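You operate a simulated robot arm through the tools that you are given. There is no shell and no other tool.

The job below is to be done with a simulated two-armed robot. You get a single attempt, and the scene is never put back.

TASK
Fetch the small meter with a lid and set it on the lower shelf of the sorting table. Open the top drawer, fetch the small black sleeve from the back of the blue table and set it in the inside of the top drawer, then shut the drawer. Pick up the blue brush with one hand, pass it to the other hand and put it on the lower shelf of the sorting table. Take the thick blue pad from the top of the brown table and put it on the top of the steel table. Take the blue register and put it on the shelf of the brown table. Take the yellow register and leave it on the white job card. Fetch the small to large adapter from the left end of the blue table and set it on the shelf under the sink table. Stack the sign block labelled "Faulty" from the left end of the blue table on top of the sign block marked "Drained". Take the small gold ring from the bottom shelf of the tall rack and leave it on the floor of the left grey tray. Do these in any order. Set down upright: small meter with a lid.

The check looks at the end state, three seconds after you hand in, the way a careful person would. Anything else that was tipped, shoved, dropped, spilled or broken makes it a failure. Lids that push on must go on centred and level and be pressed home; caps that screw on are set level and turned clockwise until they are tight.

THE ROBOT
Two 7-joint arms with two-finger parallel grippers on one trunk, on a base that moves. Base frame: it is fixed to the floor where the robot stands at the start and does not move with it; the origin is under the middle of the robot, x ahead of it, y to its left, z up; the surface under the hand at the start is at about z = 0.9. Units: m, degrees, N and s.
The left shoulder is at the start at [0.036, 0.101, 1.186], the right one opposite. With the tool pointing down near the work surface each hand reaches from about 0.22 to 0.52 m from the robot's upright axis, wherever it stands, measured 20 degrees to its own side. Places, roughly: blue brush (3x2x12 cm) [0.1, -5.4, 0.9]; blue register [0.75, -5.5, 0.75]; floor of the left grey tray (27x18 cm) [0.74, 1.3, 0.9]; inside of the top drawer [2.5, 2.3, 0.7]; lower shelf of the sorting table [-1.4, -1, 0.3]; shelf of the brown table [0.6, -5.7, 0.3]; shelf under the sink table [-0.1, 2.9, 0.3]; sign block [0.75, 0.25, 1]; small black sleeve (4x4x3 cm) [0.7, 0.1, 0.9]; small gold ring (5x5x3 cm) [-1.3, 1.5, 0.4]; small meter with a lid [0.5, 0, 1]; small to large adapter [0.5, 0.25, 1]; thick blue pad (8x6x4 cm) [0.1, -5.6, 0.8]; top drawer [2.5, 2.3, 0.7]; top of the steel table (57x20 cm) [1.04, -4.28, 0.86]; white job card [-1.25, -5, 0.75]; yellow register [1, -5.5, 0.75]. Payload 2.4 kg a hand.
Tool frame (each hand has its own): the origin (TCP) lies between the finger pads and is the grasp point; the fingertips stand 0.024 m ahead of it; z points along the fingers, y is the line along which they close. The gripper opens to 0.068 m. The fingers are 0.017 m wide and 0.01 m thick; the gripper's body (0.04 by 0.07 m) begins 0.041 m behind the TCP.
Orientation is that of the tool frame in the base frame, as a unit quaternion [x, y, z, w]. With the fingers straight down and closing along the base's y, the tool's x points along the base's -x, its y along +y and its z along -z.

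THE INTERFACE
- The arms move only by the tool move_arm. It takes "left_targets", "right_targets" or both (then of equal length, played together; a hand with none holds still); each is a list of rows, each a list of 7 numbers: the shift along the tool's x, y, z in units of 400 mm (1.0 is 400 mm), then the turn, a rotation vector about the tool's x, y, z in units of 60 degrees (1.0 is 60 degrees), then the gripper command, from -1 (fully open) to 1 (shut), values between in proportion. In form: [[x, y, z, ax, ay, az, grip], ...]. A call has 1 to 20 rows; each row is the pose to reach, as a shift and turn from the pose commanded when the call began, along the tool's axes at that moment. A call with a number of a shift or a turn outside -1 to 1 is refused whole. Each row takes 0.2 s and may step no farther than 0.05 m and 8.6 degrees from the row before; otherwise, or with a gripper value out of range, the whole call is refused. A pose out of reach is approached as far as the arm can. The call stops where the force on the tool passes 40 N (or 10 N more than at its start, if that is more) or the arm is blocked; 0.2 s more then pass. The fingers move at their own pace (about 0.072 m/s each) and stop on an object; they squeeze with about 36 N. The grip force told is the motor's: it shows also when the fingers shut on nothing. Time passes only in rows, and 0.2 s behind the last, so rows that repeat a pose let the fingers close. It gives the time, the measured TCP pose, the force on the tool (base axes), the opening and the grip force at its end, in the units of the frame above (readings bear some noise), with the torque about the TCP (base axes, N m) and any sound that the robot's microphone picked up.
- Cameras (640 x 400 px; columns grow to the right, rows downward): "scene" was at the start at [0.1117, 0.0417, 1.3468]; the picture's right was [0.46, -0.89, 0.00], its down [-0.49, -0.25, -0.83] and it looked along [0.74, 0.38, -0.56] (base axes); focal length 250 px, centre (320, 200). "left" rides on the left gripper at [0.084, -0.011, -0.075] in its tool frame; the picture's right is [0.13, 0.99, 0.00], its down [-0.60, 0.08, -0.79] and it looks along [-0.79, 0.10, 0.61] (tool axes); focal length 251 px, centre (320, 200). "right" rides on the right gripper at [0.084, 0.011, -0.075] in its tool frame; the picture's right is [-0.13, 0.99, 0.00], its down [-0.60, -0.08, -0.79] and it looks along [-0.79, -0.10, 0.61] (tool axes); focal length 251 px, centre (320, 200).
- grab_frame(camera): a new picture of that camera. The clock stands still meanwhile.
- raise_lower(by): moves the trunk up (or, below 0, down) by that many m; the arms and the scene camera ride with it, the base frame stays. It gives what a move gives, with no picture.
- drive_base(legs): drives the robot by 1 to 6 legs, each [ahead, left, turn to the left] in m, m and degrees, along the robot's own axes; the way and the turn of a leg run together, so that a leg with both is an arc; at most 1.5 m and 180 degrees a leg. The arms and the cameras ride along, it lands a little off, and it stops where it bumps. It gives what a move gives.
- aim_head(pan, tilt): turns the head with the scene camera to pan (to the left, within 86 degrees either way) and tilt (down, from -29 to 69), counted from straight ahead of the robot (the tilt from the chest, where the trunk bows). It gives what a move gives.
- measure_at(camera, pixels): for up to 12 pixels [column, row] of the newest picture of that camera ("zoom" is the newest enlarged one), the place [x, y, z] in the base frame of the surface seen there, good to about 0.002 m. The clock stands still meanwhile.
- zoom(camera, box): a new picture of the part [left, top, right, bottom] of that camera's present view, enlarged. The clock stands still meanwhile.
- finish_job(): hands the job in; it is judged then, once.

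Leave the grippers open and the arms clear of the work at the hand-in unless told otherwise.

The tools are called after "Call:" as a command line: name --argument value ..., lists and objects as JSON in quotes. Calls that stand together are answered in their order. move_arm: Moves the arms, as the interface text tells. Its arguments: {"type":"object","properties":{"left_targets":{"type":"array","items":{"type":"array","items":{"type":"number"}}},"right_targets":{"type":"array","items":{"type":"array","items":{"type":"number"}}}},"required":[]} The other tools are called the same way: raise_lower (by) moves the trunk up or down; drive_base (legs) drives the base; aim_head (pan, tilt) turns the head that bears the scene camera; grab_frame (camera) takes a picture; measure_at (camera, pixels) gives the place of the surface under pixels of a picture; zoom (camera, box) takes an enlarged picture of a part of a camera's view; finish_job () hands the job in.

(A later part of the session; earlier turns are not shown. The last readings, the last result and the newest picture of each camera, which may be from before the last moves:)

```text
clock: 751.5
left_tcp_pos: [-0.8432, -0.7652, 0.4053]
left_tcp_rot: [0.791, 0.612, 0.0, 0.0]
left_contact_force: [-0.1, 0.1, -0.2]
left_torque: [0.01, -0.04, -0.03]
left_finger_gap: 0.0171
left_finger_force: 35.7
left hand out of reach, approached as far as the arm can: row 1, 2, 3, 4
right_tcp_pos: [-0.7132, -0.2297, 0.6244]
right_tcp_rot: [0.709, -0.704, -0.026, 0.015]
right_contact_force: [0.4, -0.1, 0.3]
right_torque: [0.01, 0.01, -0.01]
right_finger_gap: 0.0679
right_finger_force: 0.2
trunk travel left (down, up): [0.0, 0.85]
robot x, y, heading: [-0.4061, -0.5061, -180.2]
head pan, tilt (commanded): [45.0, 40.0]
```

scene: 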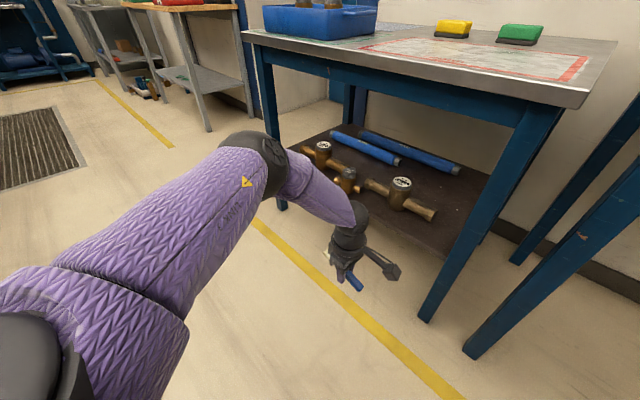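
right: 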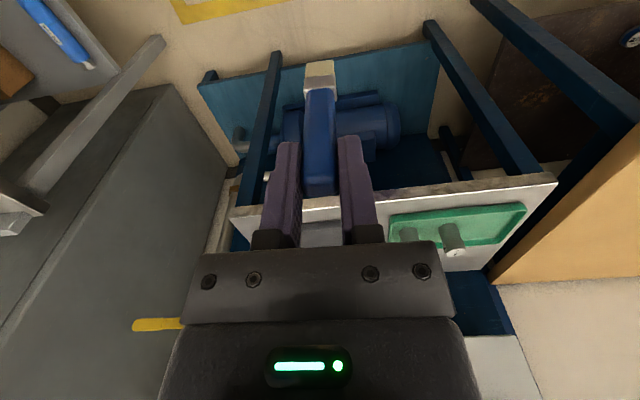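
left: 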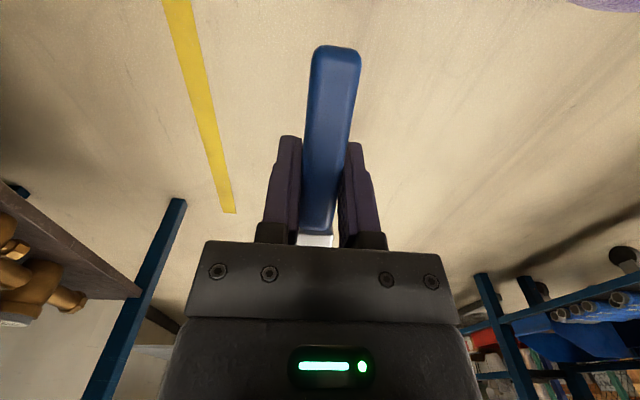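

Same limit; the sink case had the elbow low. I'll replicate that history: trunk up, un-yawed hand at (fwd 0.285, lat 0.22, z 1.2), then yaw while moving forward.

Call:
raise_lower --by 0.4

Call:
move_arm --left_targets '[[0, 0.0, -0.1, 0, 0, 0.06, 1], [0.0, 0.04, -0.2, 0, 0, 0.12, 1], [0.02, 0.08, -0.3, 0, 0, 0.18, 1], [0.05, 0.12, -0.4, 0, 0, 0.24, 1], [0.08, 0.16, -0.5, 0, 0, 0.3, 1], [0.11, 0.2, -0.6, 0, 0, 0.36, 1], [0.14, 0.24, -0.7, 0, 0, 0.42, 1], [0.17, 0.28, -0.8, 0, 0, 0.5, 1], [0.2, 0.32, -0.88, 0, 0, 0.58, 1], [0.2, 0.34, -0.92, 0, 0, 0.65, 1]]'

Call:
grab_frame --camera "scene"

```text
clock: 755.3
left_tcp_pos: [-0.8694, -0.7637, 0.9398]
left_tcp_rot: [0.78, 0.604, -0.129, -0.101]
left_contact_force: [-0.1, 0.4, -0.6]
left_torque: [-0.01, 0.0, -0.03]
left_finger_gap: 0.0171
left_finger_force: 35.1
right_tcp_pos: [-0.7132, -0.2306, 1.0248]
right_tcp_rot: [0.709, -0.705, -0.026, 0.016]
right_contact_force: [0.4, -0.6, 0.4]
right_torque: [0.03, -0.04, -0.04]
right_finger_gap: 0.0679
right_finger_force: 0.0
trunk travel left (down, up): [-0.4, 0.45]
robot x, y, heading: [-0.4093, -0.5062, -179.9]
head pan, tilt (commanded): [45.0, 40.0]
```

```text
clock: 757.5
left_tcp_pos: [-0.6101, -0.7219, 1.2383]
left_tcp_rot: [0.937, 0.308, -0.156, -0.051]
left_contact_force: [0.2, -0.5, 0.3]
left_torque: [-0.03, -0.01, -0.02]
left_finger_gap: 0.0171
left_finger_force: 35.6
right_tcp_pos: [-0.7136, -0.2306, 1.0257]
right_tcp_rot: [0.709, -0.704, -0.026, 0.016]
right_contact_force: [-0.5, 0.2, 0.4]
right_torque: [0.01, 0.01, 0.0]
right_finger_gap: 0.0682
right_finger_force: 0.0
trunk travel left (down, up): [-0.4, 0.45]
robot x, y, heading: [-0.4067, -0.5057, -180.2]
head pan, tilt (commanded): [45.0, 40.0]
```

```text
taken
```

scene: 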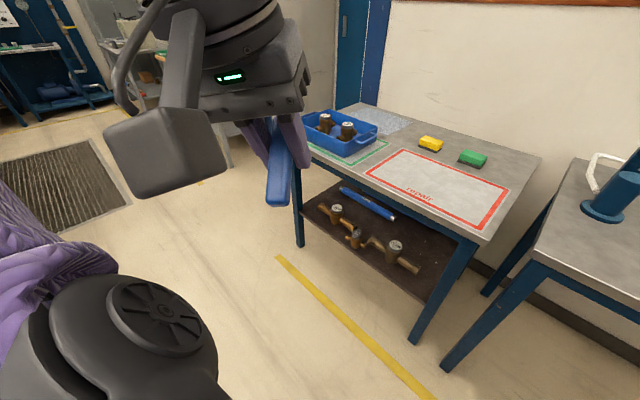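

Continue un-yawing the remaining 36°.

Call:
move_arm --left_targets '[[-0.05, 0, 0, 0, 0, 0.12, 1], [-0.1, 0, 0, 0, 0, 0.24, 1], [-0.14, 0, 0, 0, 0, 0.36, 1], [-0.17, 0, 0, 0, 0, 0.48, 1], [-0.2, 0, 0, 0, 0, 0.6, 1], [-0.2, 0, 0, 0, 0, 0.6, 1]]'

Call:
move_arm --left_targets '[[0, 0, 0, 0, 0.1, 0, 1], [0, 0, 0, 0, 0.2, 0, 1], [0, 0, 0, 0, 0.31, 0, 1], [0, 0, 0, 0, 0.31, 0, 1]]'

Call:
grab_frame --camera "scene"

```text
clock: 758.9
left_tcp_pos: [-0.6677, -0.7674, 1.2592]
left_tcp_rot: [0.987, 0.004, -0.163, 0.0]
left_contact_force: [0.1, -0.3, 0.0]
left_torque: [0.0, 0.0, -0.01]
left_finger_gap: 0.0174
left_finger_force: 35.5
right_tcp_pos: [-0.7136, -0.2291, 1.0265]
right_tcp_rot: [0.71, -0.704, -0.026, 0.015]
right_contact_force: [0.4, -0.3, -0.4]
right_torque: [-0.01, 0.02, -0.01]
right_finger_gap: 0.0677
right_finger_force: 0.0
trunk travel left (down, up): [-0.4, 0.45]
robot x, y, heading: [-0.4095, -0.507, -179.6]
head pan, tilt (commanded): [45.0, 40.0]
```

```text
clock: 759.9
left_tcp_pos: [-0.6669, -0.7687, 1.26]
left_tcp_rot: [1.0, 0.004, -0.002, -0.002]
left_contact_force: [0.5, -0.6, -0.3]
left_torque: [0.0, -0.01, 0.01]
left_finger_gap: 0.0172
left_finger_force: 35.1
right_tcp_pos: [-0.7123, -0.231, 1.0262]
right_tcp_rot: [0.71, -0.704, -0.025, 0.015]
right_contact_force: [0.2, 0.1, 0.4]
right_torque: [0.0, -0.03, -0.01]
right_finger_gap: 0.0682
right_finger_force: 0.1
trunk travel left (down, up): [-0.4, 0.45]
robot x, y, heading: [-0.4086, -0.5074, -179.7]
head pan, tilt (commanded): [45.0, 40.0]
```

```text
taken
```

scene: 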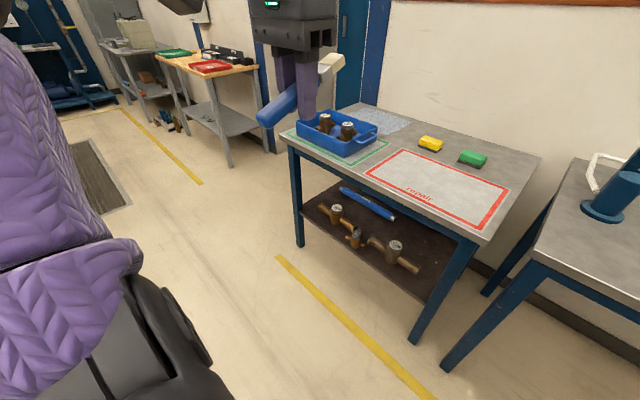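

Now follow the earlier path: forward 17 cm with 45° of yaw, then 45° more, then compare the posture.

Call:
move_arm --left_targets '[[-0.07, -0.02, 0.025, 0, 0, -0.125, 1], [-0.14, -0.045, 0.05, 0, 0, -0.25, 1], [-0.21, -0.07, 0.075, 0, 0, -0.375, 1], [-0.28, -0.09, 0.1, 0, 0, -0.5, 1], [-0.36, -0.115, 0.125, 0, 0, -0.625, 1], [-0.43, -0.14, 0.15, 0, 0, -0.75, 1]]'

Call:
move_arm --left_targets '[[0, 0, 0, 0, 0, -0.125, 1], [0, 0, 0, 0, 0, -0.25, 1], [0, 0, 0, 0, 0, -0.375, 1], [0, 0, 0, 0, 0, -0.48, 1], [0, 0, 0, 0, 0, -0.56, 1]]'

Call:
move_arm --left_targets '[[0, 0, 0.1, 0, 0, 0, 1], [0, 0, 0.2, 0, 0, 0, 1], [0, 0, 0.3, 0, 0, 0, 1], [0, 0, 0.4, 0, 0, 0, 1], [0, 0, 0.5, 0, 0, 0, 1], [0, 0, 0.6, 0, 0, 0, 1]]'

Call:
aim_head --pan 25 --tilt 50

Call:
grab_frame --camera "scene"

```text
clock: 761.3
left_tcp_pos: [-0.8333, -0.7168, 1.1997]
left_tcp_rot: [0.922, 0.388, 0.0, -0.002]
left_contact_force: [0.4, -0.6, 0.4]
left_torque: [0.01, -0.01, 0.02]
left_finger_gap: 0.017
left_finger_force: 36.0
left hand out of reach, approached as far as the arm can: row 6
right_tcp_pos: [-0.7139, -0.2298, 1.0257]
right_tcp_rot: [0.709, -0.704, -0.026, 0.016]
right_contact_force: [0.0, 0.6, -0.2]
right_torque: [0.02, -0.01, -0.01]
right_finger_gap: 0.0678
right_finger_force: 0.0
trunk travel left (down, up): [-0.4, 0.45]
robot x, y, heading: [-0.4087, -0.5058, -180.0]
head pan, tilt (commanded): [45.0, 40.0]
```

```text
clock: 762.5
left_tcp_pos: [-0.8328, -0.7162, 1.1978]
left_tcp_rot: [0.771, 0.637, -0.001, -0.003]
left_contact_force: [0.3, 0.0, 0.3]
left_torque: [0.0, 0.0, 0.05]
left_finger_gap: 0.0169
left_finger_force: 35.6
right_tcp_pos: [-0.7132, -0.229, 1.0255]
right_tcp_rot: [0.71, -0.704, -0.026, 0.016]
right_contact_force: [0.6, 0.5, 0.4]
right_torque: [0.0, 0.05, 0.04]
right_finger_gap: 0.0681
right_finger_force: 0.1
trunk travel left (down, up): [-0.4, 0.45]
robot x, y, heading: [-0.4034, -0.5054, -179.9]
head pan, tilt (commanded): [45.0, 40.0]
```

```text
clock: 763.9
left_tcp_pos: [-0.8272, -0.7175, 0.9615]
left_tcp_rot: [0.771, 0.637, -0.002, -0.002]
left_contact_force: [-0.5, 0.6, 0.6]
left_torque: [-0.03, 0.0, 0.02]
left_finger_gap: 0.0169
left_finger_force: 35.8
left hand out of reach, approached as far as the arm can: row 6
right_tcp_pos: [-0.7128, -0.2305, 1.0253]
right_tcp_rot: [0.71, -0.704, -0.026, 0.016]
right_contact_force: [0.2, -0.1, 0.1]
right_torque: [0.03, -0.05, -0.06]
right_finger_gap: 0.0679
right_finger_force: 0.0
trunk travel left (down, up): [-0.4, 0.45]
robot x, y, heading: [-0.4077, -0.5037, -179.9]
head pan, tilt (commanded): [45.0, 40.0]
```

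```text
clock: 764.7
left_tcp_pos: [-0.828, -0.7169, 0.9624]
left_tcp_rot: [0.772, 0.636, -0.001, -0.002]
left_contact_force: [-0.1, 0.8, 0.4]
left_torque: [0.04, -0.01, -0.02]
left_finger_gap: 0.0169
left_finger_force: 35.2
right_tcp_pos: [-0.7129, -0.2315, 1.0256]
right_tcp_rot: [0.709, -0.704, -0.026, 0.016]
right_contact_force: [1.1, 0.1, -0.6]
right_torque: [0.01, -0.03, 0.01]
right_finger_gap: 0.0681
right_finger_force: 0.0
trunk travel left (down, up): [-0.4, 0.45]
robot x, y, heading: [-0.407, -0.5062, -179.9]
head pan, tilt (commanded): [25.0, 50.0]
```

```text
taken
```

scene: 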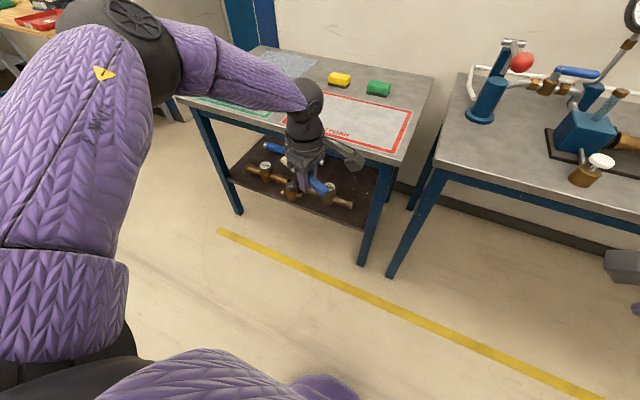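

We are clearly in the elbow-high branch (the elbow ball is far up). The right arm flipped back after pointing inward and rotating out again, so mirror that with the left: point it right (lean 85°), then rotate back while moving outwards. First lean 45° while moving 10 cm inward.

Call:
move_arm --left_targets '[[0.04, 0, -0.03, 0, 0.125, 0, 1], [0.08, 0, -0.05, 0, 0.25, 0, 1], [0.12, 0, -0.06, 0, 0.375, 0, 1], [0.16, 0, -0.06, 0, 0.5, 0, 1], [0.2, 0, -0.06, 0, 0.625, 0, 1], [0.25, 0, -0.06, 0, 0.75, 0, 1]]'

Call:
move_arm --left_targets '[[0, 0, 0.03, 0, 0.125, 0, 1], [0, 0, 0.06, 0, 0.25, 0, 1], [0, 0, 0.09, 0, 0.375, 0, 1], [0, 0, 0.12, 0, 0.5, 0, 1], [0, 0, 0.15, 0, 0.62, 0, 1], [0, 0, 0.18, 0, 0.68, 0, 1]]'

Call:
grab_frame --camera "scene"

```text
clock: 766.1
left_tcp_pos: [-0.7839, -0.6224, 1.0098]
left_tcp_rot: [0.713, 0.587, 0.294, -0.246]
left_contact_force: [0.3, 0.4, 0.2]
left_torque: [0.0, 0.01, -0.03]
left_finger_gap: 0.0169
left_finger_force: 35.7
left hand out of reach, approached as far as the arm can: row 5, 6
right_tcp_pos: [-0.7121, -0.2296, 1.0248]
right_tcp_rot: [0.709, -0.705, -0.026, 0.016]
right_contact_force: [0.0, 0.7, 0.1]
right_torque: [-0.02, -0.01, 0.02]
right_finger_gap: 0.0677
right_finger_force: 0.0
trunk travel left (down, up): [-0.4, 0.45]
robot x, y, heading: [-0.4086, -0.508, -179.6]
head pan, tilt (commanded): [25.0, 50.0]
```

```text
clock: 767.5
left_tcp_pos: [-0.6012, -0.6503, 1.0596]
left_tcp_rot: [0.567, 0.479, 0.509, -0.435]
left_contact_force: [0.0, 0.2, -0.8]
left_torque: [0.0, 0.0, -0.03]
left_finger_gap: 0.0171
left_finger_force: 36.0
left hand out of reach, approached as far as the arm can: row 1, 2, 3, 4, 5, 6
right_tcp_pos: [-0.7123, -0.2299, 1.0259]
right_tcp_rot: [0.709, -0.704, -0.026, 0.016]
right_contact_force: [-0.1, -0.9, 0.6]
right_torque: [-0.05, 0.0, -0.03]
right_finger_gap: 0.0679
right_finger_force: 0.1
trunk travel left (down, up): [-0.4, 0.45]
robot x, y, heading: [-0.4058, -0.5014, -180.1]
head pan, tilt (commanded): [25.0, 50.0]
```

```text
taken
```

scene: 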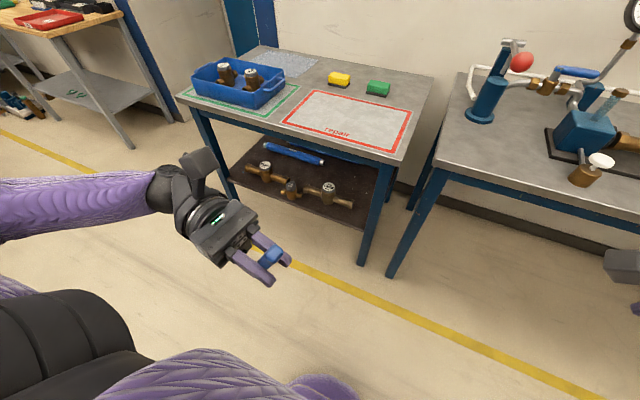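

Now the hand points right with the forearm coming from the left (elbow out). Rotate back toward vertical while moving forward and outwards.

Call:
move_arm --left_targets '[[-0.023, -0.045, -0.033, 0, -0.125, 0, 1], [-0.047, -0.09, -0.065, 0, -0.25, 0, 1], [-0.07, -0.135, -0.098, 0, -0.375, 0, 1], [-0.093, -0.18, -0.13, 0, -0.5, 0, 1], [-0.117, -0.225, -0.163, 0, -0.625, 0, 1], [-0.14, -0.27, -0.195, 0, -0.75, 0, 1]]'

Call:
move_arm --left_targets '[[0, -0.05, 0, 0, -0.125, 0, 1], [0, -0.1, 0, 0, -0.25, 0, 1], [0, -0.15, 0, 0, -0.375, 0, 1], [0, -0.2, 0, 0, -0.5, 0, 1], [0, -0.25, 0, 0, -0.6, 0, 1], [0, -0.28, 0, 0, -0.67, 0, 1]]'

Call:
grab_frame --camera "scene"

```text
clock: 768.9
left_tcp_pos: [-0.7222, -0.7087, 1.0139]
left_tcp_rot: [0.724, 0.596, 0.267, -0.224]
left_contact_force: [0.1, 0.6, 0.2]
left_torque: [0.0, 0.02, 0.03]
left_finger_gap: 0.017
left_finger_force: 35.6
right_tcp_pos: [-0.7131, -0.2296, 1.025]
right_tcp_rot: [0.71, -0.704, -0.026, 0.016]
right_contact_force: [-0.6, 0.3, -0.8]
right_torque: [0.03, -0.02, -0.03]
right_finger_gap: 0.0679
right_finger_force: 0.0
trunk travel left (down, up): [-0.4, 0.45]
robot x, y, heading: [-0.4065, -0.5056, -179.8]
head pan, tilt (commanded): [25.0, 50.0]
```

```text
clock: 770.3
left_tcp_pos: [-0.832, -0.6894, 1.0138]
left_tcp_rot: [0.771, 0.637, 0.003, -0.005]
left_contact_force: [-0.2, -0.2, -0.5]
left_torque: [-0.02, -0.01, -0.02]
left_finger_gap: 0.0169
left_finger_force: 35.8
right_tcp_pos: [-0.7126, -0.2299, 1.0259]
right_tcp_rot: [0.709, -0.704, -0.025, 0.016]
right_contact_force: [0.1, 0.0, -0.3]
right_torque: [0.0, 0.03, 0.02]
right_finger_gap: 0.0681
right_finger_force: 0.0
trunk travel left (down, up): [-0.4, 0.45]
robot x, y, heading: [-0.4095, -0.5067, -179.9]
head pan, tilt (commanded): [25.0, 50.0]
```

```text
taken
```

scene: 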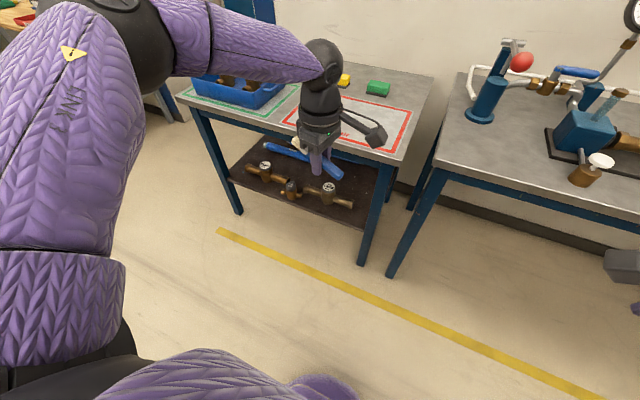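

Measure the elbow here and test descending to z≈0.93.

Call:
measure_at --camera "scene" --pixels '[[120, 20], [150, 70], [165, 40], [100, 120], [230, 40]]'

Call:
move_arm --left_targets '[[0, 0, 0.07, 0, 0, 0, 1], [0, 0, 0.14, 0, 0, 0, 1], [0, 0, 0.2, 0, 0, 0, 1], [0, 0, 0.26, 0, 0, 0, 1], [0, 0, 0.32, 0, 0, 0, 1]]'

Call:
grab_frame --camera "scene"

```text
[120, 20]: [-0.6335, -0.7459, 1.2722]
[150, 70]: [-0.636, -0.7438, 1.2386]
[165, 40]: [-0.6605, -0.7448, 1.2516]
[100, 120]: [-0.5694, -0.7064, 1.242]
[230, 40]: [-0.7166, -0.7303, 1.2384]
```

```text
clock: 771.5
left_tcp_pos: [-0.7932, -0.7081, 0.9244]
left_tcp_rot: [0.771, 0.636, 0.003, -0.006]
left_contact_force: [0.5, 1.0, 1.0]
left_torque: [0.01, -0.01, 0.0]
left_finger_gap: 0.0172
left_finger_force: 35.8
left hand out of reach, approached as far as the arm can: row 1, 2, 3, 4, 5
right_tcp_pos: [-0.7134, -0.2306, 1.0257]
right_tcp_rot: [0.71, -0.704, -0.026, 0.016]
right_contact_force: [0.7, -0.9, 0.5]
right_torque: [0.0, 0.04, 0.0]
right_finger_gap: 0.068
right_finger_force: 0.1
trunk travel left (down, up): [-0.4, 0.45]
robot x, y, heading: [-0.4084, -0.5057, -180.1]
head pan, tilt (commanded): [25.0, 50.0]
```

```text
taken
```

scene: 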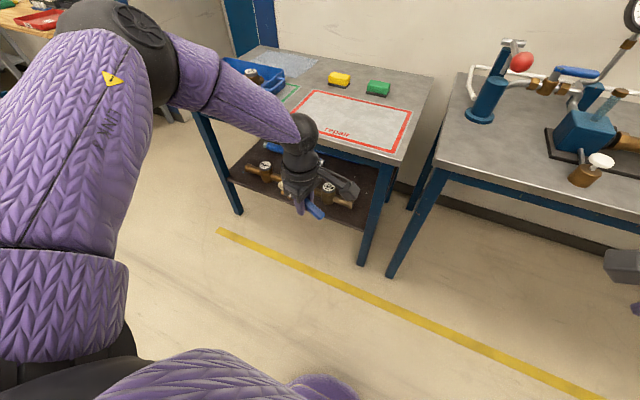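

Still high. Try again: point right (near my body), then lower the whole hand while pointing right (so the elbow goes down with it), and only then rotate to vertical and extend.

Call:
move_arm --left_targets '[[0.03, 0.04, -0.03, 0, 0.125, 0, 1], [0.06, 0.08, -0.06, 0, 0.25, 0, 1], [0.09, 0.12, -0.09, 0, 0.375, 0, 1], [0.1, 0.16, -0.12, 0, 0.5, 0, 1], [0.1, 0.2, -0.12, 0, 0.625, 0, 1], [0.1, 0.24, -0.12, 0, 0.75, 0, 1]]'

Call:
move_arm --left_targets '[[0, 0.04, 0.0, 0, 0.125, 0, 1], [0, 0.08, 0.0, 0, 0.25, 0, 1], [0, 0.12, 0.0, 0, 0.375, 0, 1], [0, 0.16, 0.0, 0, 0.5, 0, 1], [0, 0.18, 0.0, 0, 0.62, 0, 1], [0, 0.18, 0.0, 0, 0.72, 0, 1]]'

Call:
grab_frame --camera "scene"

```text
clock: 772.9
left_tcp_pos: [-0.6933, -0.6861, 0.972]
left_tcp_rot: [0.711, 0.585, 0.298, -0.25]
left_contact_force: [1.2, 0.2, -0.1]
left_torque: [0.0, -0.01, 0.0]
left_finger_gap: 0.017
left_finger_force: 35.4
right_tcp_pos: [-0.7132, -0.2305, 1.0262]
right_tcp_rot: [0.709, -0.704, -0.026, 0.016]
right_contact_force: [0.1, 0.1, 0.9]
right_torque: [0.0, 0.01, 0.0]
right_finger_gap: 0.0678
right_finger_force: 0.1
trunk travel left (down, up): [-0.4, 0.45]
robot x, y, heading: [-0.4043, -0.5066, -180.1]
head pan, tilt (commanded): [25.0, 50.0]
```

```text
clock: 774.3
left_tcp_pos: [-0.5915, -0.7177, 0.9896]
left_tcp_rot: [0.544, 0.476, 0.52, -0.455]
left_contact_force: [-1.3, 0.4, -0.3]
left_torque: [0.0, 0.0, -0.1]
left_finger_gap: 0.0171
left_finger_force: 35.8
left hand out of reach, approached as far as the arm can: row 3, 4, 5, 6
right_tcp_pos: [-0.7127, -0.2303, 1.0253]
right_tcp_rot: [0.709, -0.704, -0.026, 0.016]
right_contact_force: [0.3, -0.5, 1.3]
right_torque: [0.06, -0.01, -0.08]
right_finger_gap: 0.0681
right_finger_force: 0.0
trunk travel left (down, up): [-0.4, 0.45]
robot x, y, heading: [-0.4065, -0.5045, -179.8]
head pan, tilt (commanded): [25.0, 50.0]
```

```text
taken
```

scene: 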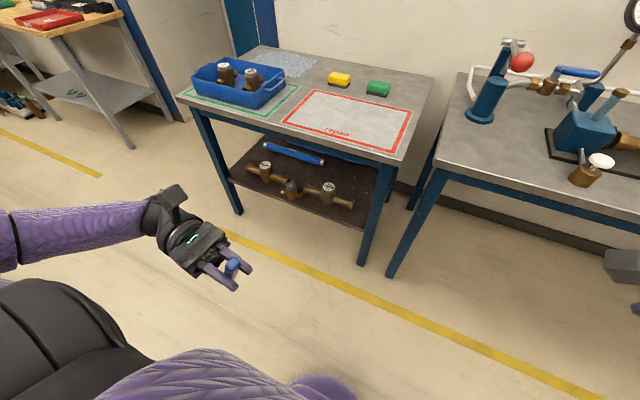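

Lower the hand 16 cm in this pointing-right posture, moving 6 cm outwards.

Call:
move_arm --left_targets '[[-0.08, 0, -0.03, 0, 0, 0, 1], [-0.16, 0, -0.06, 0, 0, 0, 1], [-0.24, 0, -0.09, 0, 0, 0, 1], [-0.32, 0, -0.12, 0, 0, 0, 1], [-0.4, 0, -0.15, 0, 0, 0, 1], [-0.4, 0, -0.15, 0, 0, 0, 1]]'

Call:
aim_head --pan 50 --tilt 45

Call:
grab_frame --camera "scene"

```text
clock: 775.7
left_tcp_pos: [-0.6026, -0.7645, 0.8642]
left_tcp_rot: [0.546, 0.474, 0.519, -0.455]
left_contact_force: [0.6, -0.5, -0.3]
left_torque: [0.0, 0.0, 0.0]
left_finger_gap: 0.0168
left_finger_force: 35.9
left hand out of reach, approached as far as the arm can: row 5, 6
right_tcp_pos: [-0.7133, -0.2302, 1.0255]
right_tcp_rot: [0.71, -0.704, -0.026, 0.016]
right_contact_force: [0.5, -0.3, -1.2]
right_torque: [0.01, 0.02, 0.01]
right_finger_gap: 0.068
right_finger_force: 0.1
trunk travel left (down, up): [-0.4, 0.45]
robot x, y, heading: [-0.4063, -0.5069, -179.6]
head pan, tilt (commanded): [25.0, 50.0]
```

```text
clock: 776.6
left_tcp_pos: [-0.6018, -0.7664, 0.8642]
left_tcp_rot: [0.546, 0.474, 0.52, -0.455]
left_contact_force: [-0.7, -0.4, 0.0]
left_torque: [0.04, 0.02, -0.02]
left_finger_gap: 0.0169
left_finger_force: 35.1
right_tcp_pos: [-0.7132, -0.2298, 1.0244]
right_tcp_rot: [0.71, -0.704, -0.026, 0.016]
right_contact_force: [-0.5, 0.0, 0.2]
right_torque: [-0.02, 0.02, 0.03]
right_finger_gap: 0.0681
right_finger_force: 0.0
trunk travel left (down, up): [-0.4, 0.45]
robot x, y, heading: [-0.4072, -0.5052, -179.8]
head pan, tilt (commanded): [50.0, 45.0]
```

```text
taken
```

scene: 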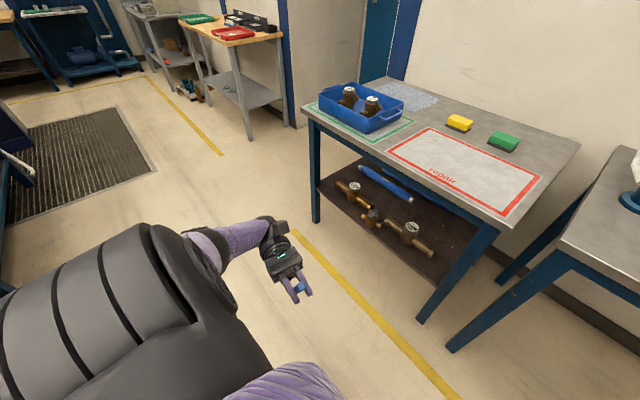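

Now rotate to vertical right here (near and low).

Call:
move_arm --left_targets '[[0, -0.02, 0, 0, -0.125, 0, 1], [0, -0.04, 0, 0, -0.25, 0, 1], [0, -0.06, 0, 0, -0.375, 0, 1], [0, -0.08, 0, 0, -0.5, 0, 1], [0, -0.1, 0, 0, -0.625, 0, 1], [0, -0.12, 0, 0, -0.75, 0, 1]]'

Call:
move_arm --left_targets '[[0, -0.03, 0, 0, -0.125, 0, 1], [0, -0.06, 0, 0, -0.25, 0, 1], [0, -0.09, 0, 0, -0.375, 0, 1], [0, -0.12, 0, 0, -0.5, 0, 1], [0, -0.15, 0, 0, -0.6, 0, 1], [0, -0.18, 0, 0, -0.7, 0, 1]]'

Call:
grab_frame --camera "scene"

```text
clock: 778.0
left_tcp_pos: [-0.6473, -0.7608, 0.8631]
left_tcp_rot: [0.703, 0.613, 0.27, -0.24]
left_contact_force: [-0.1, -0.1, -1.3]
left_torque: [0.02, -0.04, 0.01]
left_finger_gap: 0.0166
left_finger_force: 35.6
right_tcp_pos: [-0.712, -0.2303, 1.0257]
right_tcp_rot: [0.71, -0.704, -0.026, 0.016]
right_contact_force: [-0.3, 0.5, 0.5]
right_torque: [0.04, 0.03, 0.03]
right_finger_gap: 0.068
right_finger_force: 0.1
trunk travel left (down, up): [-0.4, 0.45]
robot x, y, heading: [-0.4099, -0.5069, -179.9]
head pan, tilt (commanded): [50.0, 45.0]
```

```text
clock: 779.4
left_tcp_pos: [-0.7183, -0.7509, 0.8642]
left_tcp_rot: [0.753, 0.658, -0.001, -0.002]
left_contact_force: [0.3, -0.4, -0.6]
left_torque: [0.03, 0.0, -0.04]
left_finger_gap: 0.0169
left_finger_force: 35.3
right_tcp_pos: [-0.7133, -0.2303, 1.0252]
right_tcp_rot: [0.709, -0.704, -0.025, 0.016]
right_contact_force: [0.3, 0.0, 0.4]
right_torque: [0.02, 0.0, 0.0]
right_finger_gap: 0.0682
right_finger_force: 0.0
trunk travel left (down, up): [-0.4, 0.45]
robot x, y, heading: [-0.406, -0.5069, -179.8]
head pan, tilt (commanded): [50.0, 45.0]
```

```text
taken
```

scene: 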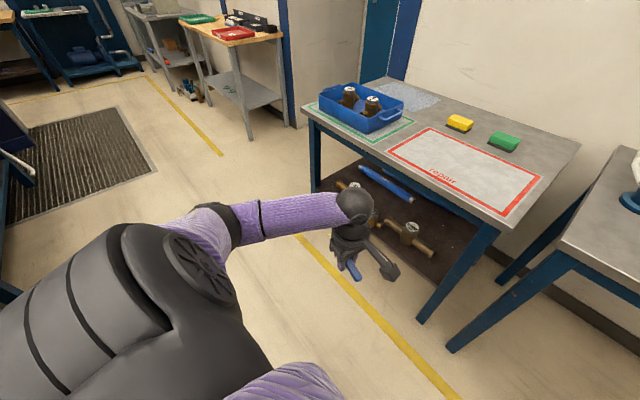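

The forearm is now horizontal and low: the elbow-low posture. Lower the trunk 0.4 m and test reaching z≈0.37.

Call:
raise_lower --by -0.4

Call:
move_arm --left_targets '[[0, -0.05, 0.06, 0, 0, 0, 1], [0, -0.1, 0.12, 0, 0, 0, 1], [0, -0.15, 0.18, 0, 0, 0, 1], [0, -0.2, 0.23, 0, 0, 0, 1], [0, -0.2, 0.23, 0, 0, 0, 1]]'

Call:
grab_frame --camera "scene"

```text
clock: 783.2
left_tcp_pos: [-0.7175, -0.75, 0.4653]
left_tcp_rot: [0.753, 0.658, 0.001, -0.004]
left_contact_force: [0.3, 0.6, -0.1]
left_torque: [-0.03, -0.02, 0.04]
left_finger_gap: 0.017
left_finger_force: 35.3
right_tcp_pos: [-0.7128, -0.2304, 0.6249]
right_tcp_rot: [0.71, -0.704, -0.026, 0.016]
right_contact_force: [0.0, -0.6, 0.6]
right_torque: [0.0, 0.0, 0.02]
right_finger_gap: 0.068
right_finger_force: 0.0
trunk travel left (down, up): [0.0, 0.85]
robot x, y, heading: [-0.4045, -0.5052, -180.0]
head pan, tilt (commanded): [50.0, 45.0]
```

```text
clock: 784.4
left_tcp_pos: [-0.7984, -0.7397, 0.3743]
left_tcp_rot: [0.753, 0.658, 0.001, -0.004]
left_contact_force: [0.3, -0.4, -0.2]
left_torque: [0.01, 0.0, 0.01]
left_finger_gap: 0.0167
left_finger_force: 35.8
right_tcp_pos: [-0.7148, -0.2306, 0.6248]
right_tcp_rot: [0.71, -0.704, -0.026, 0.016]
right_contact_force: [-0.1, 0.9, 0.2]
right_torque: [-0.02, -0.02, 0.0]
right_finger_gap: 0.0679
right_finger_force: 0.0
trunk travel left (down, up): [0.0, 0.85]
robot x, y, heading: [-0.4075, -0.5079, -179.9]
head pan, tilt (commanded): [50.0, 45.0]
```

```text
taken
```

scene: 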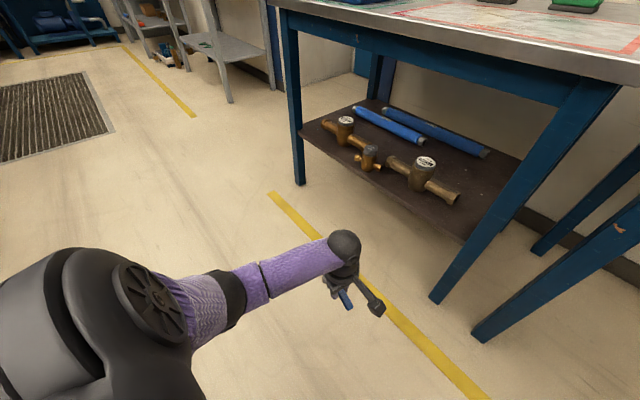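

The low posture works (z=0.374). Now lean the hand 21° again (at a slightly higher z) so that the brush is level, and test the height.

Call:
move_arm --left_targets '[[0, 0, -0.08, 0, 0, 0, 1], [0, 0, -0.12, 0, 0.09, 0, 1], [0, 0, -0.12, 0, 0.18, 0, 1], [0, 0, -0.12, 0, 0.27, 0, 1], [0, 0, -0.12, 0, 0.35, 0, 1]]'

Call:
move_arm --left_targets '[[0.018, 0, 0.047, 0, 0, 0, 1], [0.03, 0, 0.08, 0, 0, 0, 1], [0.043, 0, 0.112, 0, 0, 0, 1], [0.043, 0, 0.112, 0, 0, 0, 1]]'

Call:
grab_frame --camera "scene"

Call:
grab_frame --camera "left"

```text
clock: 785.6
left_tcp_pos: [-0.7977, -0.739, 0.4207]
left_tcp_rot: [0.741, 0.646, 0.139, -0.124]
left_contact_force: [-0.1, -0.3, 0.9]
left_torque: [0.01, 0.02, 0.02]
left_finger_gap: 0.0168
left_finger_force: 35.8
right_tcp_pos: [-0.7127, -0.2302, 0.6258]
right_tcp_rot: [0.71, -0.704, -0.026, 0.016]
right_contact_force: [0.1, -0.9, -0.9]
right_torque: [0.03, 0.0, 0.0]
right_finger_gap: 0.068
right_finger_force: 0.0
trunk travel left (down, up): [0.0, 0.85]
robot x, y, heading: [-0.4091, -0.5069, -180.1]
head pan, tilt (commanded): [50.0, 45.0]
```

```text
clock: 786.6
left_tcp_pos: [-0.7936, -0.7073, 0.3866]
left_tcp_rot: [0.741, 0.645, 0.138, -0.122]
left_contact_force: [-0.6, 0.1, -1.1]
left_torque: [0.01, 0.0, 0.04]
left_finger_gap: 0.0168
left_finger_force: 35.6
right_tcp_pos: [-0.7135, -0.2296, 0.6246]
right_tcp_rot: [0.71, -0.704, -0.025, 0.017]
right_contact_force: [0.4, 1.3, -0.3]
right_torque: [0.05, 0.03, 0.0]
right_finger_gap: 0.0681
right_finger_force: 0.1
trunk travel left (down, up): [0.0, 0.85]
robot x, y, heading: [-0.4081, -0.5082, -179.9]
head pan, tilt (commanded): [50.0, 45.0]
```

```text
taken
```

scene: 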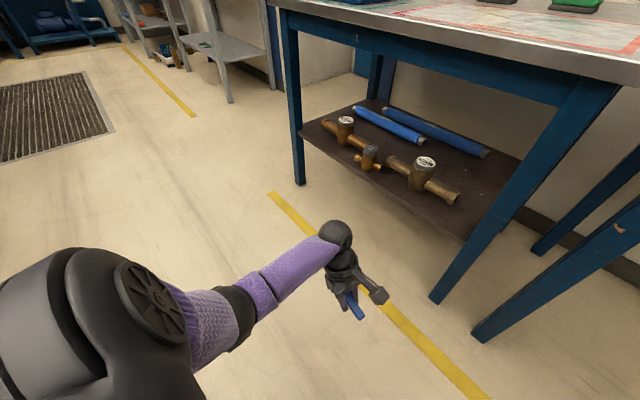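

```text
taken
```

left: 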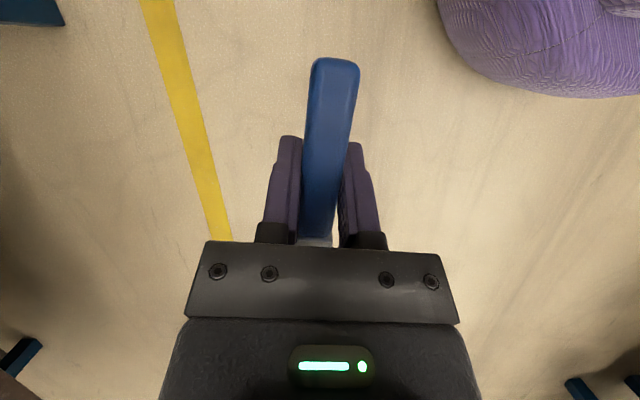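

Works with the lean, too. The brush looks slightly turned in the fingers; measure its slope with the wrist camera.

Call:
measure_at --camera "left" --pixels '[[335, 75], [330, 110], [325, 150], [320, 190], [318, 225]]'

Call:
zoom --camera "scene" --box '[310, 210, 400, 340]'

```text
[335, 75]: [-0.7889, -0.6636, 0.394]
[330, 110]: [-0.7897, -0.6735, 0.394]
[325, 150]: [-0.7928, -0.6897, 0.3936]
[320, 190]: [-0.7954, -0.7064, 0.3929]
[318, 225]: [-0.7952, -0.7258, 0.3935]
```

```text
3.08 times, centred on (355, 275) of scene
```

zoom: 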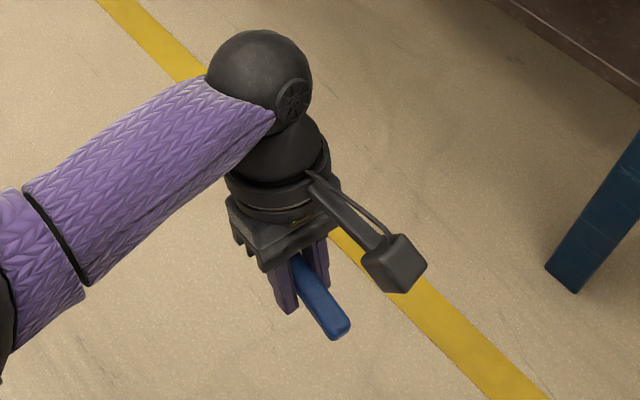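

The brush is level (top z constant). Extend the left arm 6 cm forward and up slightly, then drive to the shelf in two steps.

Call:
move_arm --left_targets '[[-0.004, -0.05, -0.033, 0, 0, 0, 1], [-0.009, -0.1, -0.066, 0, 0, 0, 1], [-0.013, -0.145, -0.098, 0, 0, 0, 1], [-0.013, -0.145, -0.098, 0, 0, 0, 1]]'

Call:
drive_base --legs '[[0.22, 0, 0]]'

Call:
aim_head --pan 20 --tilt 45

Call:
grab_frame --camera "scene"

```text
clock: 787.6
left_tcp_pos: [-0.8541, -0.7182, 0.4202]
left_tcp_rot: [0.741, 0.646, 0.138, -0.124]
left_contact_force: [-0.4, 0.0, 0.6]
left_torque: [-0.05, 0.0, 0.01]
left_finger_gap: 0.017
left_finger_force: 36.2
right_tcp_pos: [-0.7135, -0.2302, 0.6255]
right_tcp_rot: [0.71, -0.704, -0.026, 0.016]
right_contact_force: [1.4, 0.8, 0.3]
right_torque: [0.0, -0.02, 0.01]
right_finger_gap: 0.0679
right_finger_force: 0.1
trunk travel left (down, up): [0.0, 0.85]
robot x, y, heading: [-0.4041, -0.5031, -179.9]
head pan, tilt (commanded): [50.0, 45.0]
```

```text
clock: 789.3
left_tcp_pos: [-1.0763, -0.7176, 0.4206]
left_tcp_rot: [0.741, 0.646, 0.138, -0.123]
left_contact_force: [0.4, -0.2, -1.3]
left_torque: [-0.02, -0.02, -0.05]
left_finger_gap: 0.0171
left_finger_force: 35.4
right_tcp_pos: [-0.9344, -0.2315, 0.6256]
right_tcp_rot: [0.709, -0.705, -0.026, 0.016]
right_contact_force: [-0.9, -0.4, 0.1]
right_torque: [0.0, -0.02, -0.04]
right_finger_gap: 0.0681
right_finger_force: 0.0
trunk travel left (down, up): [0.0, 0.85]
robot x, y, heading: [-0.6294, -0.5065, -180.1]
head pan, tilt (commanded): [50.0, 45.0]
```

```text
clock: 790.3
left_tcp_pos: [-1.0755, -0.7174, 0.4204]
left_tcp_rot: [0.74, 0.646, 0.138, -0.123]
left_contact_force: [0.3, 0.5, -0.6]
left_torque: [0.03, 0.02, 0.0]
left_finger_gap: 0.0171
left_finger_force: 35.8
right_tcp_pos: [-0.9352, -0.2306, 0.625]
right_tcp_rot: [0.709, -0.705, -0.026, 0.017]
right_contact_force: [0.3, 0.8, -0.6]
right_torque: [-0.03, -0.01, 0.0]
right_finger_gap: 0.0681
right_finger_force: 0.0
trunk travel left (down, up): [0.0, 0.85]
robot x, y, heading: [-0.6312, -0.5079, -179.8]
head pan, tilt (commanded): [20.0, 45.0]
```

```text
taken
```

scene: 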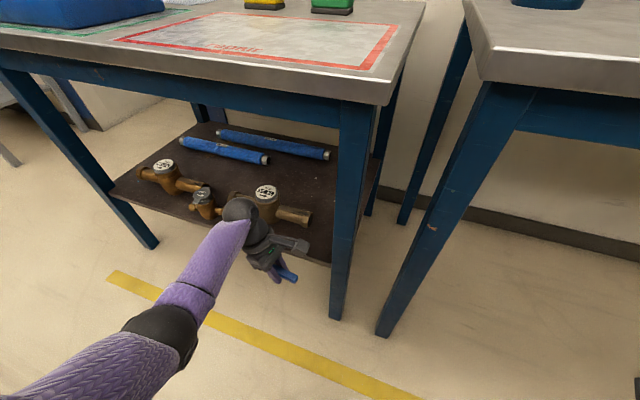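

Looks just like the sink approach. Drive the last 12.4 cm in.

Call:
drive_base --legs '[[0.124, 0, 0]]'

Call:
grab_frame --camera "left"

Call:
zoom --camera "scene" --box '[150, 130, 400, 320]'

```text
clock: 791.5
left_tcp_pos: [-1.2001, -0.7182, 0.4211]
left_tcp_rot: [0.741, 0.646, 0.138, -0.123]
left_contact_force: [-0.2, 0.3, -0.6]
left_torque: [-0.02, 0.02, 0.0]
left_finger_gap: 0.017
left_finger_force: 35.5
right_tcp_pos: [-1.0592, -0.2304, 0.6247]
right_tcp_rot: [0.709, -0.704, -0.026, 0.016]
right_contact_force: [0.5, 0.4, -0.9]
right_torque: [0.01, -0.01, 0.01]
right_finger_gap: 0.0681
right_finger_force: 0.0
trunk travel left (down, up): [0.0, 0.85]
robot x, y, heading: [-0.7521, -0.5105, -179.9]
head pan, tilt (commanded): [20.0, 45.0]
```

```text
taken
```

left: 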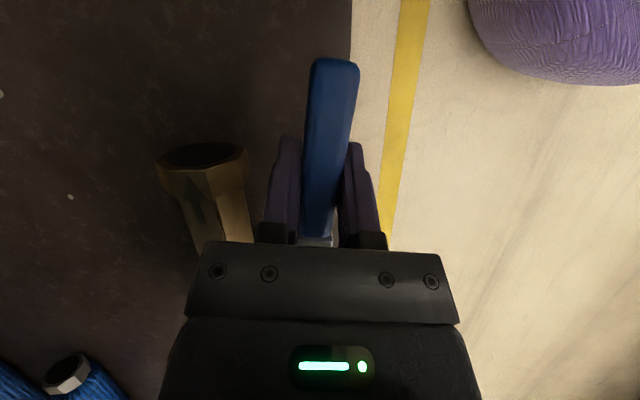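

```text
2.11 times, centred on (275, 225) of scene
```

zoom: 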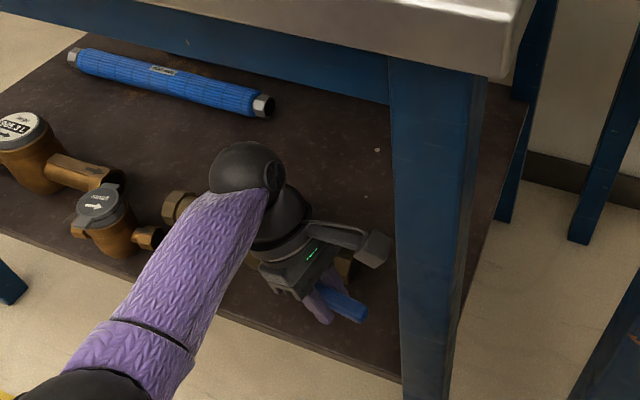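

Good clearance around. Move 7 mm deeper and lower to z≈0.372.

Call:
move_arm --left_targets '[[-0.012, -0.009, 0.03, 0, 0, 0, 1], [-0.024, -0.0175, 0.06, 0, 0, 0, 1], [-0.036, -0.0175, 0.09, 0, 0, 0, 1], [-0.044, -0.0175, 0.114, 0, 0, 0, 1], [-0.044, -0.0175, 0.114, 0, 0, 0, 1]]'

Call:
grab_frame --camera "left"

```text
clock: 792.7
left_tcp_pos: [-1.2073, -0.7159, 0.37]
left_tcp_rot: [0.741, 0.645, 0.137, -0.123]
left_contact_force: [-0.3, -0.2, -0.5]
left_torque: [0.01, -0.01, -0.02]
left_finger_gap: 0.0167
left_finger_force: 35.0
right_tcp_pos: [-1.059, -0.2304, 0.6259]
right_tcp_rot: [0.709, -0.704, -0.026, 0.016]
right_contact_force: [0.5, -0.1, -0.3]
right_torque: [0.0, -0.01, 0.04]
right_finger_gap: 0.0682
right_finger_force: 0.0
trunk travel left (down, up): [0.0, 0.85]
robot x, y, heading: [-0.7563, -0.5071, -179.7]
head pan, tilt (commanded): [20.0, 45.0]
```

```text
taken
```

left: 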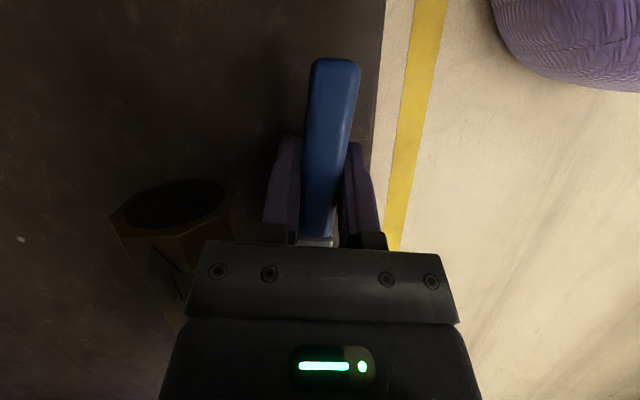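

Lower in small steps until the fingertips touch the shelf.

Call:
move_arm --left_targets '[[-0.002, 0, 0.005, 0, 0, 0, 1], [-0.004, 0, 0.01, 0, 0, 0, 1], [-0.006, 0, 0.015, 0, 0, 0, 1]]'

```text
clock: 793.5
left_tcp_pos: [-1.2068, -0.7161, 0.3662]
left_tcp_rot: [0.74, 0.646, 0.137, -0.124]
left_contact_force: [0.9, 0.1, 9.1]
left_torque: [0.01, -0.1, -0.01]
left_finger_gap: 0.017
left_finger_force: 35.7
right_tcp_pos: [-1.0579, -0.2301, 0.6265]
right_tcp_rot: [0.709, -0.704, -0.026, 0.018]
right_contact_force: [-0.6, -0.5, -0.6]
right_torque: [-0.01, 0.0, 0.01]
right_finger_gap: 0.0681
right_finger_force: 0.1
trunk travel left (down, up): [0.0, 0.85]
robot x, y, heading: [-0.752, -0.509, -179.8]
head pan, tilt (commanded): [20.0, 45.0]
```

Touching (+9 N). Open the gripper just enough to let the brush settle on the shelf.

Call:
move_arm --left_targets '[[0, 0, 0, 0, 0, 0, 0.45], [0, 0, 0, 0, 0, 0, 0.35], [0, 0, 0, 0, 0, 0, 0.25], [0, 0, 0, 0, 0, 0, 0.15], [0, 0, 0, 0, 0, 0, 0.1], [0, 0, 0, 0, 0, 0, 0.1]]'

Call:
grab_frame --camera "left"

Call:
zoom --camera "scene" --box '[150, 130, 400, 320]'

```text
clock: 794.9
left_tcp_pos: [-1.2079, -0.7168, 0.3651]
left_tcp_rot: [0.741, 0.646, 0.137, -0.122]
left_contact_force: [-11.5, -1.9, 19.2]
left_torque: [-0.04, 0.06, -0.05]
left_finger_gap: 0.021
left_finger_force: 0.0
right_tcp_pos: [-1.0584, -0.23, 0.6256]
right_tcp_rot: [0.708, -0.705, -0.026, 0.017]
right_contact_force: [-0.2, -0.4, -0.1]
right_torque: [0.0, 0.0, 0.0]
right_finger_gap: 0.0679
right_finger_force: 0.0
trunk travel left (down, up): [0.0, 0.85]
robot x, y, heading: [-0.7546, -0.5076, -179.9]
head pan, tilt (commanded): [20.0, 45.0]
```

```text
taken
```

left: 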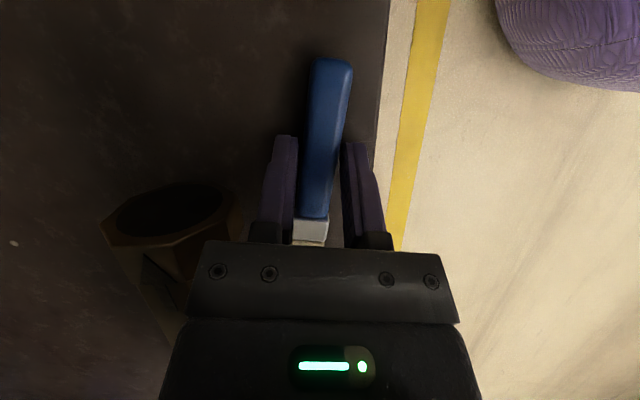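

```text
2.11 times, centred on (275, 225) of scene
```

zoom: 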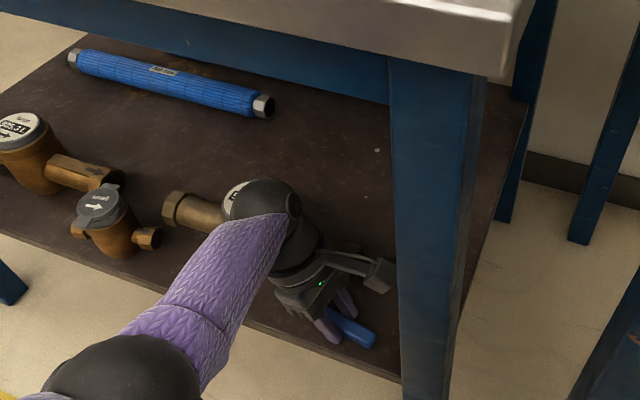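

The brush has dropped onto the shelf; the fingertips press on the shelf. Raise 4 mm and open further.

Call:
move_arm --left_targets '[[0.003, 0, -0.007, 0, 0, 0, 0.1], [0.004, 0, -0.01, 0, 0, 0, 0.0], [0.004, 0, -0.01, 0, 0, 0, -0.1], [0.004, 0, -0.01, 0, 0, 0, -0.1]]'

Call:
grab_frame --camera "left"

```text
clock: 795.9
left_tcp_pos: [-1.205, -0.7156, 0.3698]
left_tcp_rot: [0.741, 0.645, 0.138, -0.122]
left_contact_force: [-0.2, 0.0, -0.7]
left_torque: [0.02, 0.01, 0.04]
left_finger_gap: 0.0373
left_finger_force: 0.0
right_tcp_pos: [-1.0583, -0.2312, 0.6256]
right_tcp_rot: [0.71, -0.704, -0.026, 0.017]
right_contact_force: [0.2, 0.1, 0.2]
right_torque: [0.0, 0.01, 0.02]
right_finger_gap: 0.068
right_finger_force: 0.1
trunk travel left (down, up): [0.0, 0.85]
robot x, y, heading: [-0.7535, -0.5066, -179.9]
head pan, tilt (commanded): [20.0, 45.0]
```

```text
taken
```

left: 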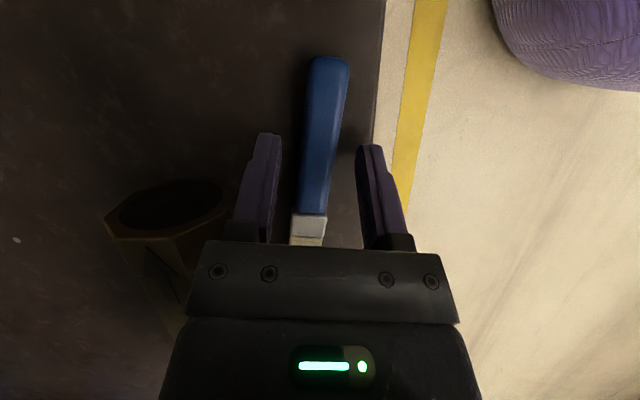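

The brush lies free on the shelf. Raise the hand straight up 7 cm, then back out.

Call:
move_arm --left_targets '[[0.02, 0, -0.05, 0, 0, 0, -0.1], [0.042, 0, -0.108, 0, 0, 0, -0.1], [0.063, 0, -0.163, 0, 0, 0, -0.1], [0.063, 0, -0.163, 0, 0, 0, -0.1]]'

Call:
drive_base --legs '[[-0.3, 0, 0]]'

Call:
aim_head --pan 15 --tilt 35

Call:
grab_frame --camera "scene"

```text
clock: 796.9
left_tcp_pos: [-1.207, -0.7164, 0.4378]
left_tcp_rot: [0.74, 0.646, 0.139, -0.123]
left_contact_force: [0.2, -0.3, -0.9]
left_torque: [0.02, 0.03, -0.01]
left_finger_gap: 0.0376
left_finger_force: 0.0
right_tcp_pos: [-1.0596, -0.2302, 0.6257]
right_tcp_rot: [0.709, -0.704, -0.025, 0.016]
right_contact_force: [0.0, 0.4, -0.2]
right_torque: [-0.01, -0.01, 0.01]
right_finger_gap: 0.0682
right_finger_force: 0.1
trunk travel left (down, up): [0.0, 0.85]
robot x, y, heading: [-0.7526, -0.5049, -180.1]
head pan, tilt (commanded): [20.0, 45.0]
```

```text
clock: 799.0
left_tcp_pos: [-0.9075, -0.7159, 0.4385]
left_tcp_rot: [0.74, 0.647, 0.137, -0.124]
left_contact_force: [0.5, 1.2, 0.7]
left_torque: [0.01, 0.01, 0.05]
left_finger_gap: 0.0375
left_finger_force: 0.0
right_tcp_pos: [-0.7625, -0.231, 0.6246]
right_tcp_rot: [0.71, -0.703, -0.026, 0.017]
right_contact_force: [0.7, -0.4, 0.2]
right_torque: [-0.01, -0.01, 0.0]
right_finger_gap: 0.0681
right_finger_force: 0.0
trunk travel left (down, up): [0.0, 0.85]
robot x, y, heading: [-0.4518, -0.5039, -179.6]
head pan, tilt (commanded): [20.0, 45.0]
```

```text
clock: 799.7
left_tcp_pos: [-0.9089, -0.717, 0.4379]
left_tcp_rot: [0.74, 0.647, 0.138, -0.124]
left_contact_force: [0.1, -0.5, 0.2]
left_torque: [-0.04, 0.04, 0.05]
left_finger_gap: 0.0373
left_finger_force: 0.1
right_tcp_pos: [-0.762, -0.2314, 0.6256]
right_tcp_rot: [0.711, -0.703, -0.026, 0.016]
right_contact_force: [-0.1, -0.2, -0.4]
right_torque: [0.01, -0.01, -0.05]
right_finger_gap: 0.068
right_finger_force: 0.1
trunk travel left (down, up): [0.0, 0.85]
robot x, y, heading: [-0.4511, -0.5049, -179.7]
head pan, tilt (commanded): [15.0, 35.0]
```

```text
taken
```

scene: 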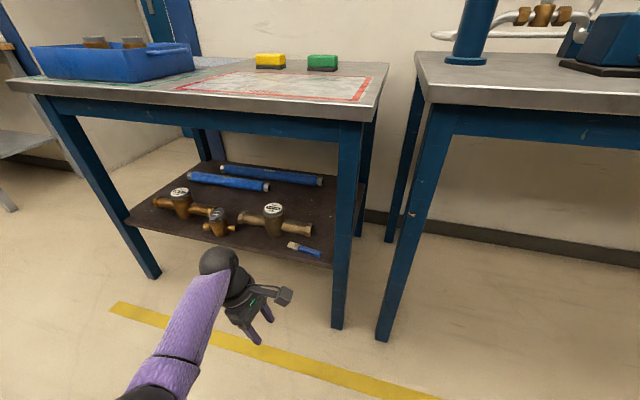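

Call:
zoom --camera "scene" --box '[130, 160, 370, 290]'

Call:
measure_at --camera "zoom" --pixels '[[430, 225], [450, 235], [480, 240], [505, 248], [232, 140], [235, 170], [380, 130]]'

```text
2.67 times, centred on (250, 225) of scene
```

zoom: 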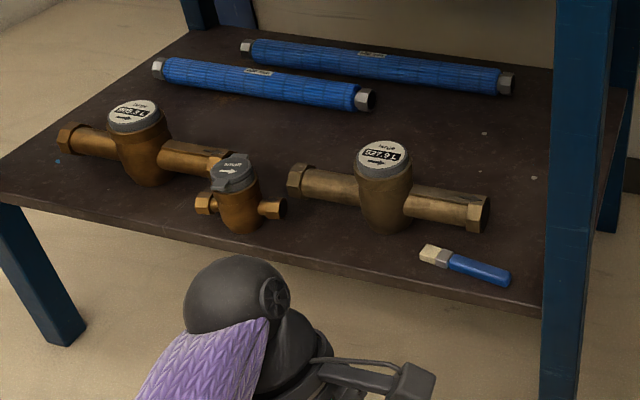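

```text
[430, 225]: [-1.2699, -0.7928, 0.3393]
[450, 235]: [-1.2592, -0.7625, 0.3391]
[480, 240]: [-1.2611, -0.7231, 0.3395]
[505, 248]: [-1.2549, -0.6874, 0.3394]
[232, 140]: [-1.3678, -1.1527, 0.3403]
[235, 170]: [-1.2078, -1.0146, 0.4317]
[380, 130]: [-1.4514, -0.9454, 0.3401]
```

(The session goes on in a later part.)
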